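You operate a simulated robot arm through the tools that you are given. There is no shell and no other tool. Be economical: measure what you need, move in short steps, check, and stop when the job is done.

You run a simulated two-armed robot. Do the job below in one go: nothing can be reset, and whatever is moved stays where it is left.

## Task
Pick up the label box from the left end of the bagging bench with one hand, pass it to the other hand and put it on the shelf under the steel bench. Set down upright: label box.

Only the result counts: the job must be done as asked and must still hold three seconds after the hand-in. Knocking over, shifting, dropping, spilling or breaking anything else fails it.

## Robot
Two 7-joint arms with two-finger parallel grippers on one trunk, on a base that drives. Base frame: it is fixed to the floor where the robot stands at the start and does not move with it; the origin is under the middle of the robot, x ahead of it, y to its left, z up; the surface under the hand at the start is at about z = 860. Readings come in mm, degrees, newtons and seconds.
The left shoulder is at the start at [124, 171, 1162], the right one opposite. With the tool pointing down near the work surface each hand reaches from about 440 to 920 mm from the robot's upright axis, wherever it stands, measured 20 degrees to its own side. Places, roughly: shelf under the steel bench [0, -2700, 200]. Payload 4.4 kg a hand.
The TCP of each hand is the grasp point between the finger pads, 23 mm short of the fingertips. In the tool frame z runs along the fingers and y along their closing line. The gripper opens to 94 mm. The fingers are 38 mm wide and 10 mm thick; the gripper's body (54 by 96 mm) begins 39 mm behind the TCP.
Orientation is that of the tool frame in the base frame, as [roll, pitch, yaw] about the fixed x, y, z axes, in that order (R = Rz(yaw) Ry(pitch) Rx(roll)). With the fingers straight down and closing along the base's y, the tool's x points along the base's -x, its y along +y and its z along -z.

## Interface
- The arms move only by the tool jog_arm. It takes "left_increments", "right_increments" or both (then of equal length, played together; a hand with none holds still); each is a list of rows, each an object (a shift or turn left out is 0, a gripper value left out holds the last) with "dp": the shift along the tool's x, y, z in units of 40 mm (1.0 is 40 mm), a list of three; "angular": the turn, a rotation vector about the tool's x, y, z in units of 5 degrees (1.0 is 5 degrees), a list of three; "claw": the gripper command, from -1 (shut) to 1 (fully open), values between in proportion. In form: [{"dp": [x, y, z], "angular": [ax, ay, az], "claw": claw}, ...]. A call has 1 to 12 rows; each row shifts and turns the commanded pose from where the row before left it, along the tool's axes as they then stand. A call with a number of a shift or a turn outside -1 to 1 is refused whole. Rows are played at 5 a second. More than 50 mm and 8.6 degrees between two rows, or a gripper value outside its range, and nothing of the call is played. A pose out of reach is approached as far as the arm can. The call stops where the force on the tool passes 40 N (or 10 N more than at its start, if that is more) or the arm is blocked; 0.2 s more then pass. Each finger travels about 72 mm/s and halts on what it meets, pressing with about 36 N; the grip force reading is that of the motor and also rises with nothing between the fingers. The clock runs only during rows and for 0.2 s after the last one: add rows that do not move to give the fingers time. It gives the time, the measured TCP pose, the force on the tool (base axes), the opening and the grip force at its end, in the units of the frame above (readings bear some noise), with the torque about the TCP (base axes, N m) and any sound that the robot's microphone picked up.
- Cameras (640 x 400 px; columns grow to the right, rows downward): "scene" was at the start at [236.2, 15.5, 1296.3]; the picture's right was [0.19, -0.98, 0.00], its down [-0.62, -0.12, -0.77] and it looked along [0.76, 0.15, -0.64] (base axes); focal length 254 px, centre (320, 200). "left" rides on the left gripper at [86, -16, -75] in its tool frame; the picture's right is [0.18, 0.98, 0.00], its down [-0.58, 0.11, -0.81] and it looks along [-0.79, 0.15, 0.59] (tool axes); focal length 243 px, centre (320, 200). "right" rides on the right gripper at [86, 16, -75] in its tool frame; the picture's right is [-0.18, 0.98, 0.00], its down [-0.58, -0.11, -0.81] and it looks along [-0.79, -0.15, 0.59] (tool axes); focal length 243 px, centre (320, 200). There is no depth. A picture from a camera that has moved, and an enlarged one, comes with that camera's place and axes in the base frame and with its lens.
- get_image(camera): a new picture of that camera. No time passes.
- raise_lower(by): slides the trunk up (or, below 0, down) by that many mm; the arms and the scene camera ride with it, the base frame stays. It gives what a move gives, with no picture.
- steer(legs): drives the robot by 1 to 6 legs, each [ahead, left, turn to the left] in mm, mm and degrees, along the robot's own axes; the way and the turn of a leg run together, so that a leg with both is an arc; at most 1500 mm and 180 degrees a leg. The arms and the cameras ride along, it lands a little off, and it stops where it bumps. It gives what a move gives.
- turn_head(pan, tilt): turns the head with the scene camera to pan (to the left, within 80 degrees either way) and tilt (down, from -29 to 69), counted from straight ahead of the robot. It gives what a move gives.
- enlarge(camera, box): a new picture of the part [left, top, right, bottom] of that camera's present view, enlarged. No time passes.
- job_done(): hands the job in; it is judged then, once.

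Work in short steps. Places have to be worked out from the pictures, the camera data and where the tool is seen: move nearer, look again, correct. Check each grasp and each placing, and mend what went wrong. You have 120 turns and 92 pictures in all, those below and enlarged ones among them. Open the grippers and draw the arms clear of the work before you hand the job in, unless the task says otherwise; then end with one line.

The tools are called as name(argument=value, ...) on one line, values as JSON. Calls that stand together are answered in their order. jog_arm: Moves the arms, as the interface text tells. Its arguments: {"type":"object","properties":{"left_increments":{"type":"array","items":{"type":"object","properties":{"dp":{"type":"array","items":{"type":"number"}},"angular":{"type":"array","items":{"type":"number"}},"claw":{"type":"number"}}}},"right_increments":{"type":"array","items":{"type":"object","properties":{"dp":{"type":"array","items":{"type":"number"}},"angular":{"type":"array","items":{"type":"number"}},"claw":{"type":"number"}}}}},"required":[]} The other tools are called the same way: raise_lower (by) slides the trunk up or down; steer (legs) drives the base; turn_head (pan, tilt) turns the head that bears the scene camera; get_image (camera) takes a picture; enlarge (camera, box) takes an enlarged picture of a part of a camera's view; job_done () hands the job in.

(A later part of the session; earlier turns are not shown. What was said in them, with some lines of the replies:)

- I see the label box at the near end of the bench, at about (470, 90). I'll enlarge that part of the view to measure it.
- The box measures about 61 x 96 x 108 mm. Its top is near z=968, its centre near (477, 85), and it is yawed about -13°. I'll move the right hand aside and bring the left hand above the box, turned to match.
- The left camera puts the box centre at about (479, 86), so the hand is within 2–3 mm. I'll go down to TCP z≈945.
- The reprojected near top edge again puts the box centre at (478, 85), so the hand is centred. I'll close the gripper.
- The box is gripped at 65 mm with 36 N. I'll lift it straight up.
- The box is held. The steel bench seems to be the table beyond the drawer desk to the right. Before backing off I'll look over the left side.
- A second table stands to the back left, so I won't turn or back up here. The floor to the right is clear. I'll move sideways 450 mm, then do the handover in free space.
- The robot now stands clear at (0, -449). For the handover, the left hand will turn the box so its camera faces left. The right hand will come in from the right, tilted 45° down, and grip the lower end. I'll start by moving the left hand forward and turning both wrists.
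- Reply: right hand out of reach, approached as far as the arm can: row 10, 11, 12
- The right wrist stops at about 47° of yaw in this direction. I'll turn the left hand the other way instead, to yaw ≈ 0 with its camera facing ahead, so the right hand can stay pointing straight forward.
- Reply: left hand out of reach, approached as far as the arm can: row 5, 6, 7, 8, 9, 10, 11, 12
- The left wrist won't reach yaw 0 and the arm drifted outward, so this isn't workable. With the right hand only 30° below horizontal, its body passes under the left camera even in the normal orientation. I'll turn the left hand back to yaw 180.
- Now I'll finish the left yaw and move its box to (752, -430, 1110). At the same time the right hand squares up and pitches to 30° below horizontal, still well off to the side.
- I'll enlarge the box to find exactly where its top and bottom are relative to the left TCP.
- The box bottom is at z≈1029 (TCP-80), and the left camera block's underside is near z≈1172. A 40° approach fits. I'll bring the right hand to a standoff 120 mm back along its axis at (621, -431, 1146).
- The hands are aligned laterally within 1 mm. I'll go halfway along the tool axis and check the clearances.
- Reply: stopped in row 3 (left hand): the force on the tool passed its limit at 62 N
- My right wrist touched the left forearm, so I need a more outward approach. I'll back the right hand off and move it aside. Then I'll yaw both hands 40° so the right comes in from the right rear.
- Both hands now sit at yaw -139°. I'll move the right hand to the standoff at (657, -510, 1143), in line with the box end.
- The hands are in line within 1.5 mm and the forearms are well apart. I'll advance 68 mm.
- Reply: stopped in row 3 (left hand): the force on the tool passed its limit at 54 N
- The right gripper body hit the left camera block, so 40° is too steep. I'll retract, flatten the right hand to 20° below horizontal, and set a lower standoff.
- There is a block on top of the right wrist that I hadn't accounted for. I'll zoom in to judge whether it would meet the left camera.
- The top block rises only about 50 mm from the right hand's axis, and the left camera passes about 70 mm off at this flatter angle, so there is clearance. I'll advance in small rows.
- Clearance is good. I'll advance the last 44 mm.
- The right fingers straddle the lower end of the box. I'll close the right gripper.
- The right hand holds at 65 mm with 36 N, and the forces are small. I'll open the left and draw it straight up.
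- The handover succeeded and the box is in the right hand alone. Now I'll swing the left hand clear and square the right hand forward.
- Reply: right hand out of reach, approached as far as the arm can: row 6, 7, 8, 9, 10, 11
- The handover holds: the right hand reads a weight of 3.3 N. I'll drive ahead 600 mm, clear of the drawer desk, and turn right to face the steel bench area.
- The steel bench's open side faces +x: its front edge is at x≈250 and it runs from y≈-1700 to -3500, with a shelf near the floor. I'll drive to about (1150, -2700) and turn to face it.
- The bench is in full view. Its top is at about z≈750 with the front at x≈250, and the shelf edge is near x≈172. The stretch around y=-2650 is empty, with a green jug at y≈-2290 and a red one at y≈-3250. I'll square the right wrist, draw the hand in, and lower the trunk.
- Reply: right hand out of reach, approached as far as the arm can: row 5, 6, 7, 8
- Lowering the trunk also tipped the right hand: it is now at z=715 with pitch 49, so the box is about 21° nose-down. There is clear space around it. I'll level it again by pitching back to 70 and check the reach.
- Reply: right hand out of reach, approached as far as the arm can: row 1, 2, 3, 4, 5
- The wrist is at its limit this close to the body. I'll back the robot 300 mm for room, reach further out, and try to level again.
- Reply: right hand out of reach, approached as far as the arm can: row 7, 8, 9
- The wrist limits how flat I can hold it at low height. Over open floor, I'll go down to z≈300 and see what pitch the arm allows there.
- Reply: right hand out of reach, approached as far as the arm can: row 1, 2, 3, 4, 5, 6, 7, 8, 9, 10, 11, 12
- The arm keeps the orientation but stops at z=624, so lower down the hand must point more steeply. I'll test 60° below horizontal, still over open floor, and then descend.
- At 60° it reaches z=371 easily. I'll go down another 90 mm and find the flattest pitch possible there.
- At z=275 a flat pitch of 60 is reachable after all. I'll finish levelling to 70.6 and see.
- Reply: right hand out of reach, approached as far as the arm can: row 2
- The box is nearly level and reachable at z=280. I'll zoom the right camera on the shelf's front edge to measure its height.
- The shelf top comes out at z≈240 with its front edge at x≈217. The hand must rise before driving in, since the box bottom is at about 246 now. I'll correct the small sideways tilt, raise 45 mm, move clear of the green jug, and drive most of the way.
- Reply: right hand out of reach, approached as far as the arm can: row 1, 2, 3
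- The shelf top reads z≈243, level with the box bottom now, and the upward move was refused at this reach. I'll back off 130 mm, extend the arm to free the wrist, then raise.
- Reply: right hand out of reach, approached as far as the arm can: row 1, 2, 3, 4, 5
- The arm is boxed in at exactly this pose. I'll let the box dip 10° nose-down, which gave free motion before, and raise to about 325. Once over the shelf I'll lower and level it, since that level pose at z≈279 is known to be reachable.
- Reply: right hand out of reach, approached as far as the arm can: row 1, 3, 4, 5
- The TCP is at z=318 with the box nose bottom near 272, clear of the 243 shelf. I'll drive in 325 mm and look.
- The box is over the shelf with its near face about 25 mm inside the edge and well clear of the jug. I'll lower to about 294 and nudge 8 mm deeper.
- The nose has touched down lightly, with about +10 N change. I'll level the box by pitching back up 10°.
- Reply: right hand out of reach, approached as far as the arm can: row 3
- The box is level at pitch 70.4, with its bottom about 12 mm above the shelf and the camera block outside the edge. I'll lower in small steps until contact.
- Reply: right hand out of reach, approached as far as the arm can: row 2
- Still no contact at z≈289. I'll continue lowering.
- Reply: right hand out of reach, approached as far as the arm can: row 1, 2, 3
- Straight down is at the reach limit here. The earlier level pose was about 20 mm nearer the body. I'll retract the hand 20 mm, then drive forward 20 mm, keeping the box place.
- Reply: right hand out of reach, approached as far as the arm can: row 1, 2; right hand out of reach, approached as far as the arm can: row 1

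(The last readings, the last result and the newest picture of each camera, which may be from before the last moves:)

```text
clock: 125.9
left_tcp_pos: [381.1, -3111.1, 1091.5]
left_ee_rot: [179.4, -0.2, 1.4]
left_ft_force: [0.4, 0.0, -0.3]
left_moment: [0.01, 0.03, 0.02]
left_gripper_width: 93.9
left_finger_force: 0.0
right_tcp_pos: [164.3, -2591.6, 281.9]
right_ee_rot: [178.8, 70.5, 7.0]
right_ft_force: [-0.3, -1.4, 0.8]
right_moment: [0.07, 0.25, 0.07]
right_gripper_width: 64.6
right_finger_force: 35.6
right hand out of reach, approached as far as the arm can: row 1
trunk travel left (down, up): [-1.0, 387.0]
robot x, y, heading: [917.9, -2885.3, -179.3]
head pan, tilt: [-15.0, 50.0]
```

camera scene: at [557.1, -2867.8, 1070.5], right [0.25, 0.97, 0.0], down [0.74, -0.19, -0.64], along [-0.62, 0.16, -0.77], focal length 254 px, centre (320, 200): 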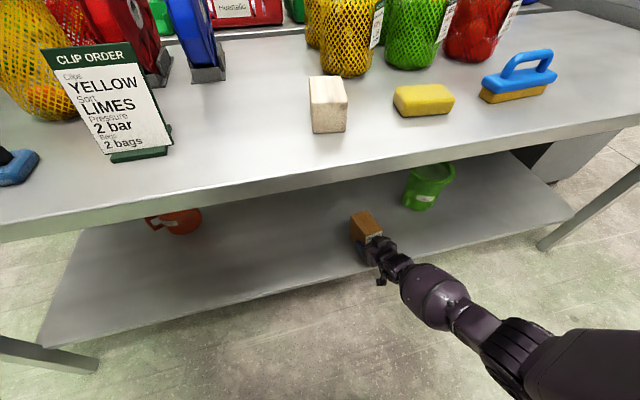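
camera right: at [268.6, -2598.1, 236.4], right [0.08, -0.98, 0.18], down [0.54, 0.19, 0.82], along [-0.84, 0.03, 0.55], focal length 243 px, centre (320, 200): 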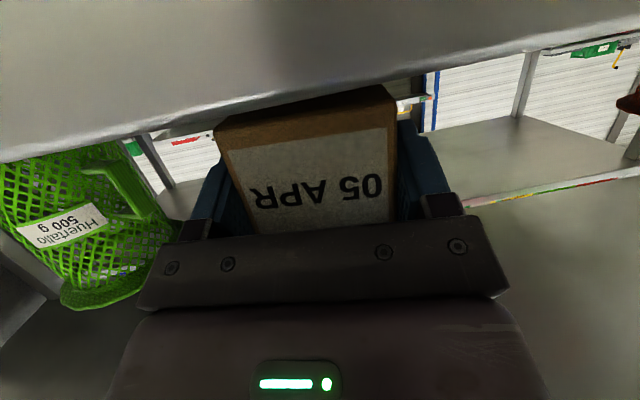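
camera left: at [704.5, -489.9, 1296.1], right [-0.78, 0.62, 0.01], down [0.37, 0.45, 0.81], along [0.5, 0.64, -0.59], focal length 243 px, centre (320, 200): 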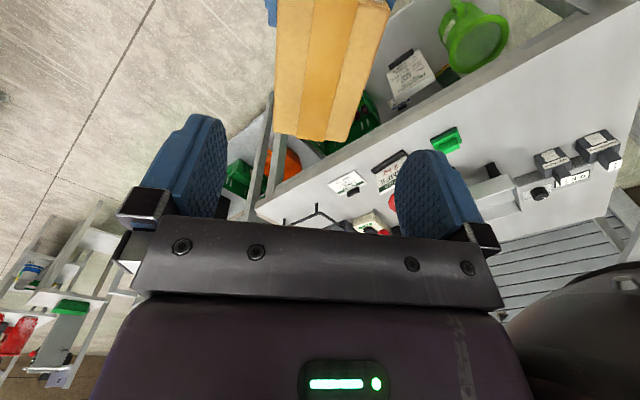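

The force has risen by about 4 N, so the box bottom is touching the shelf at TCP z≈282. I'll press slightly more and then check the picture.

jog_arm(right_increments=[{"dp": [0.06, 0, 0.02]}, {}])

get_image(camera="right")

enlarge(camera="scene", box=[300, 170, 460, 310])

```text
clock: 126.5
left_tcp_pos: [381.5, -3109.8, 1091.3]
left_ee_rot: [179.5, -0.2, 1.4]
left_ft_force: [0.2, 0.0, 0.7]
left_moment: [0.01, -0.03, -0.01]
left_gripper_width: 94.2
left_finger_force: 0.1
right_tcp_pos: [163.5, -2592.9, 283.0]
right_ee_rot: [178.7, 70.6, 7.1]
right_ft_force: [-1.5, -2.1, 1.1]
right_moment: [0.01, 0.33, 0.21]
right_gripper_width: 64.8
right_finger_force: 35.7
right hand out of reach, approached as far as the arm can: row 1
trunk travel left (down, up): [-1.0, 387.0]
robot x, y, heading: [920.9, -2879.2, -179.2]
head pan, tilt: [-15.0, 50.0]
```

```text
39 pictures are left
camera right: at [264.6, -2594.8, 225.9], right [0.08, -0.98, 0.18], down [0.54, 0.19, 0.82], along [-0.84, 0.03, 0.55], focal length 243 px, centre (320, 200)
```

right: 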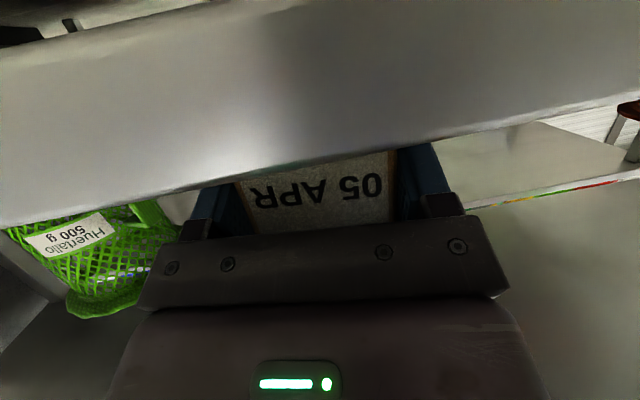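

```text
2.86 times, centred on (380, 240) of scene
camera zoom: at [537.7, -2868.3, 1070.9], right [0.25, 0.97, 0.0], down [0.74, -0.19, -0.64], along [-0.62, 0.16, -0.77], focal length 725 px, centre (149, 86)
```

zoom: 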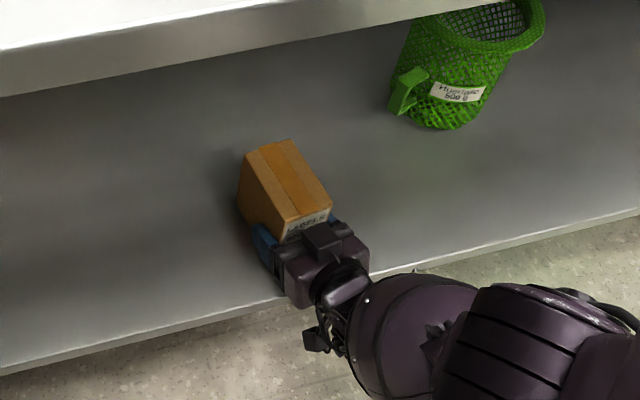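

The shelf top reads z≈248, matching the box bottom, and the shelf carries the box's full weight. I'll open the right gripper and look.

jog_arm(right_increments=[{"claw": 0.4}, {"claw": 0.6}, {"claw": 1}, {"claw": 1}, {"claw": 1}])

enlarge(camera="scene", box=[320, 190, 420, 280])

get_image(camera="right")

```text
clock: 127.7
left_tcp_pos: [381.1, -3110.9, 1090.6]
left_ee_rot: [179.5, -0.2, 1.4]
left_ft_force: [0.2, -1.0, 0.9]
left_moment: [0.01, -0.02, 0.06]
left_gripper_width: 94.0
left_finger_force: 0.1
right_tcp_pos: [163.4, -2591.7, 283.2]
right_ee_rot: [178.9, 70.4, 7.1]
right_ft_force: [0.2, -1.6, -0.2]
right_moment: [0.01, -0.02, 0.02]
right_gripper_width: 94.1
right_finger_force: 0.1
trunk travel left (down, up): [-1.0, 387.0]
robot x, y, heading: [917.1, -2880.7, -179.2]
head pan, tilt: [-15.0, 50.0]
```

```text
4.44 times, centred on (370, 235) of scene
camera zoom: at [537.5, -2868.2, 1070.8], right [0.25, 0.97, 0.0], down [0.74, -0.19, -0.64], along [-0.62, 0.16, -0.77], focal length 1128 px, centre (98, 44)
```

zoom: 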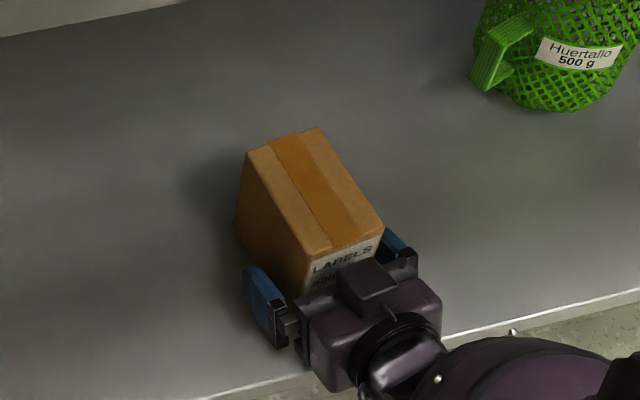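

```text
36 pictures are left
camera right: at [265.0, -2594.5, 225.6], right [0.08, -0.98, 0.18], down [0.54, 0.19, 0.82], along [-0.84, 0.03, 0.55], focal length 243 px, centre (320, 200)
```

right: 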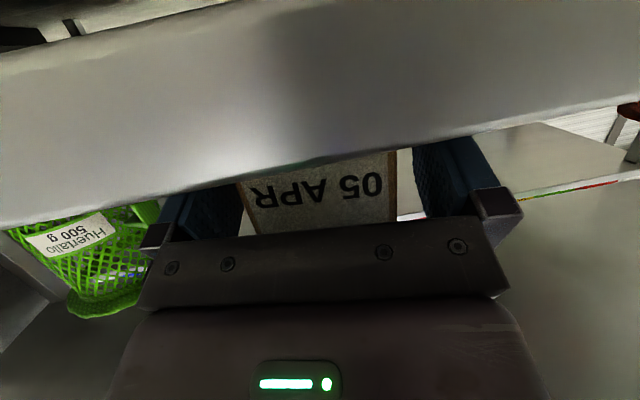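

The box stands upright on the shelf with both fingers clear of it. I'll back the base straight out slowly so the fingers slide off, then look.

steer(legs=[[-60, 0, 0], [-240, 0, 0]])

get_image(camera="scene")

get_image(camera="right")

```text
clock: 130.1
left_tcp_pos: [682.9, -3106.9, 1090.8]
left_ee_rot: [179.5, -0.1, 1.5]
left_ft_force: [0.1, -0.4, -0.5]
left_moment: [-0.01, 0.02, 0.03]
left_gripper_width: 94.3
left_finger_force: 0.0
right_tcp_pos: [463.4, -2590.6, 282.8]
right_ee_rot: [178.8, 70.5, 7.2]
right_ft_force: [0.3, 0.9, 0.1]
right_moment: [0.03, 0.02, 0.01]
right_gripper_width: 94.2
right_finger_force: 0.1
trunk travel left (down, up): [-1.0, 387.0]
robot x, y, heading: [1219.1, -2879.8, -179.2]
head pan, tilt: [-15.0, 50.0]
```

```text
35 pictures are left
camera scene: at [838.1, -2865.2, 1071.0], right [0.25, 0.97, 0.0], down [0.74, -0.19, -0.64], along [-0.62, 0.16, -0.77], focal length 254 px, centre (320, 200)
```

scene: 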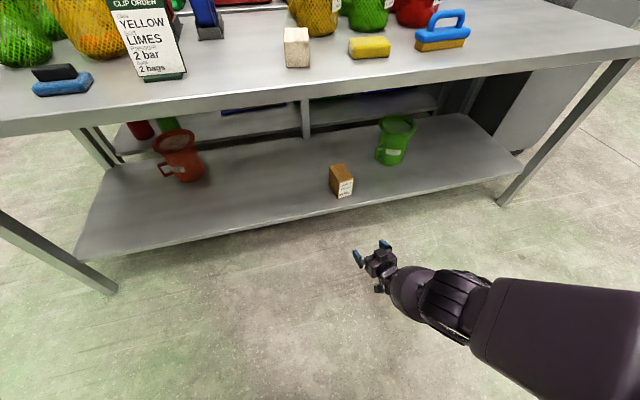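

```text
34 pictures are left
camera right: at [564.4, -2592.4, 226.0], right [0.08, -0.98, 0.18], down [0.54, 0.2, 0.82], along [-0.84, 0.03, 0.55], focal length 243 px, centre (320, 200)
```

right: 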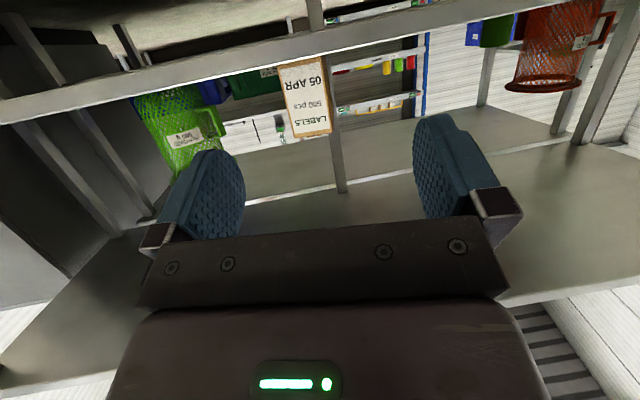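

The box stands upright on the shelf and nothing else moved. I'll zoom in for a last check.

enlarge(camera="scene", box=[290, 140, 400, 220])

```text
5.00 times, centred on (345, 180) of scene
camera zoom: at [838.1, -2865.2, 1071.0], right [0.25, 0.97, 0.0], down [0.74, -0.19, -0.64], along [-0.62, 0.16, -0.77], focal length 1270 px, centre (195, 300)
```

zoom: 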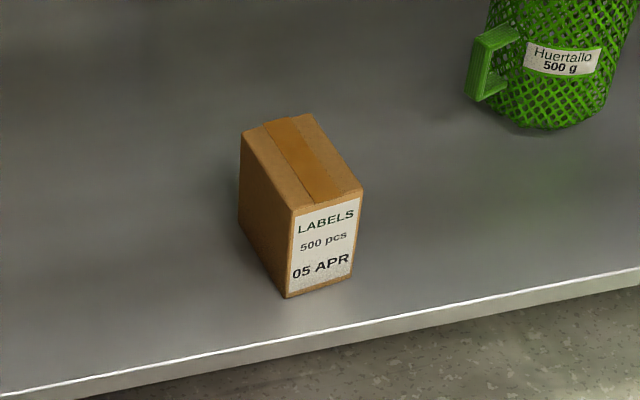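

The label box is upright and wholly on the shelf, both grippers are open, and both arms are clear. I'm handing the job in.

job_done()

```text
The job is handed in.
```

The label box was picked up with the left hand, passed to the right, and now stands upright on the shelf under the steel bench, about 30 mm in from the front edge; nothing else was moved.
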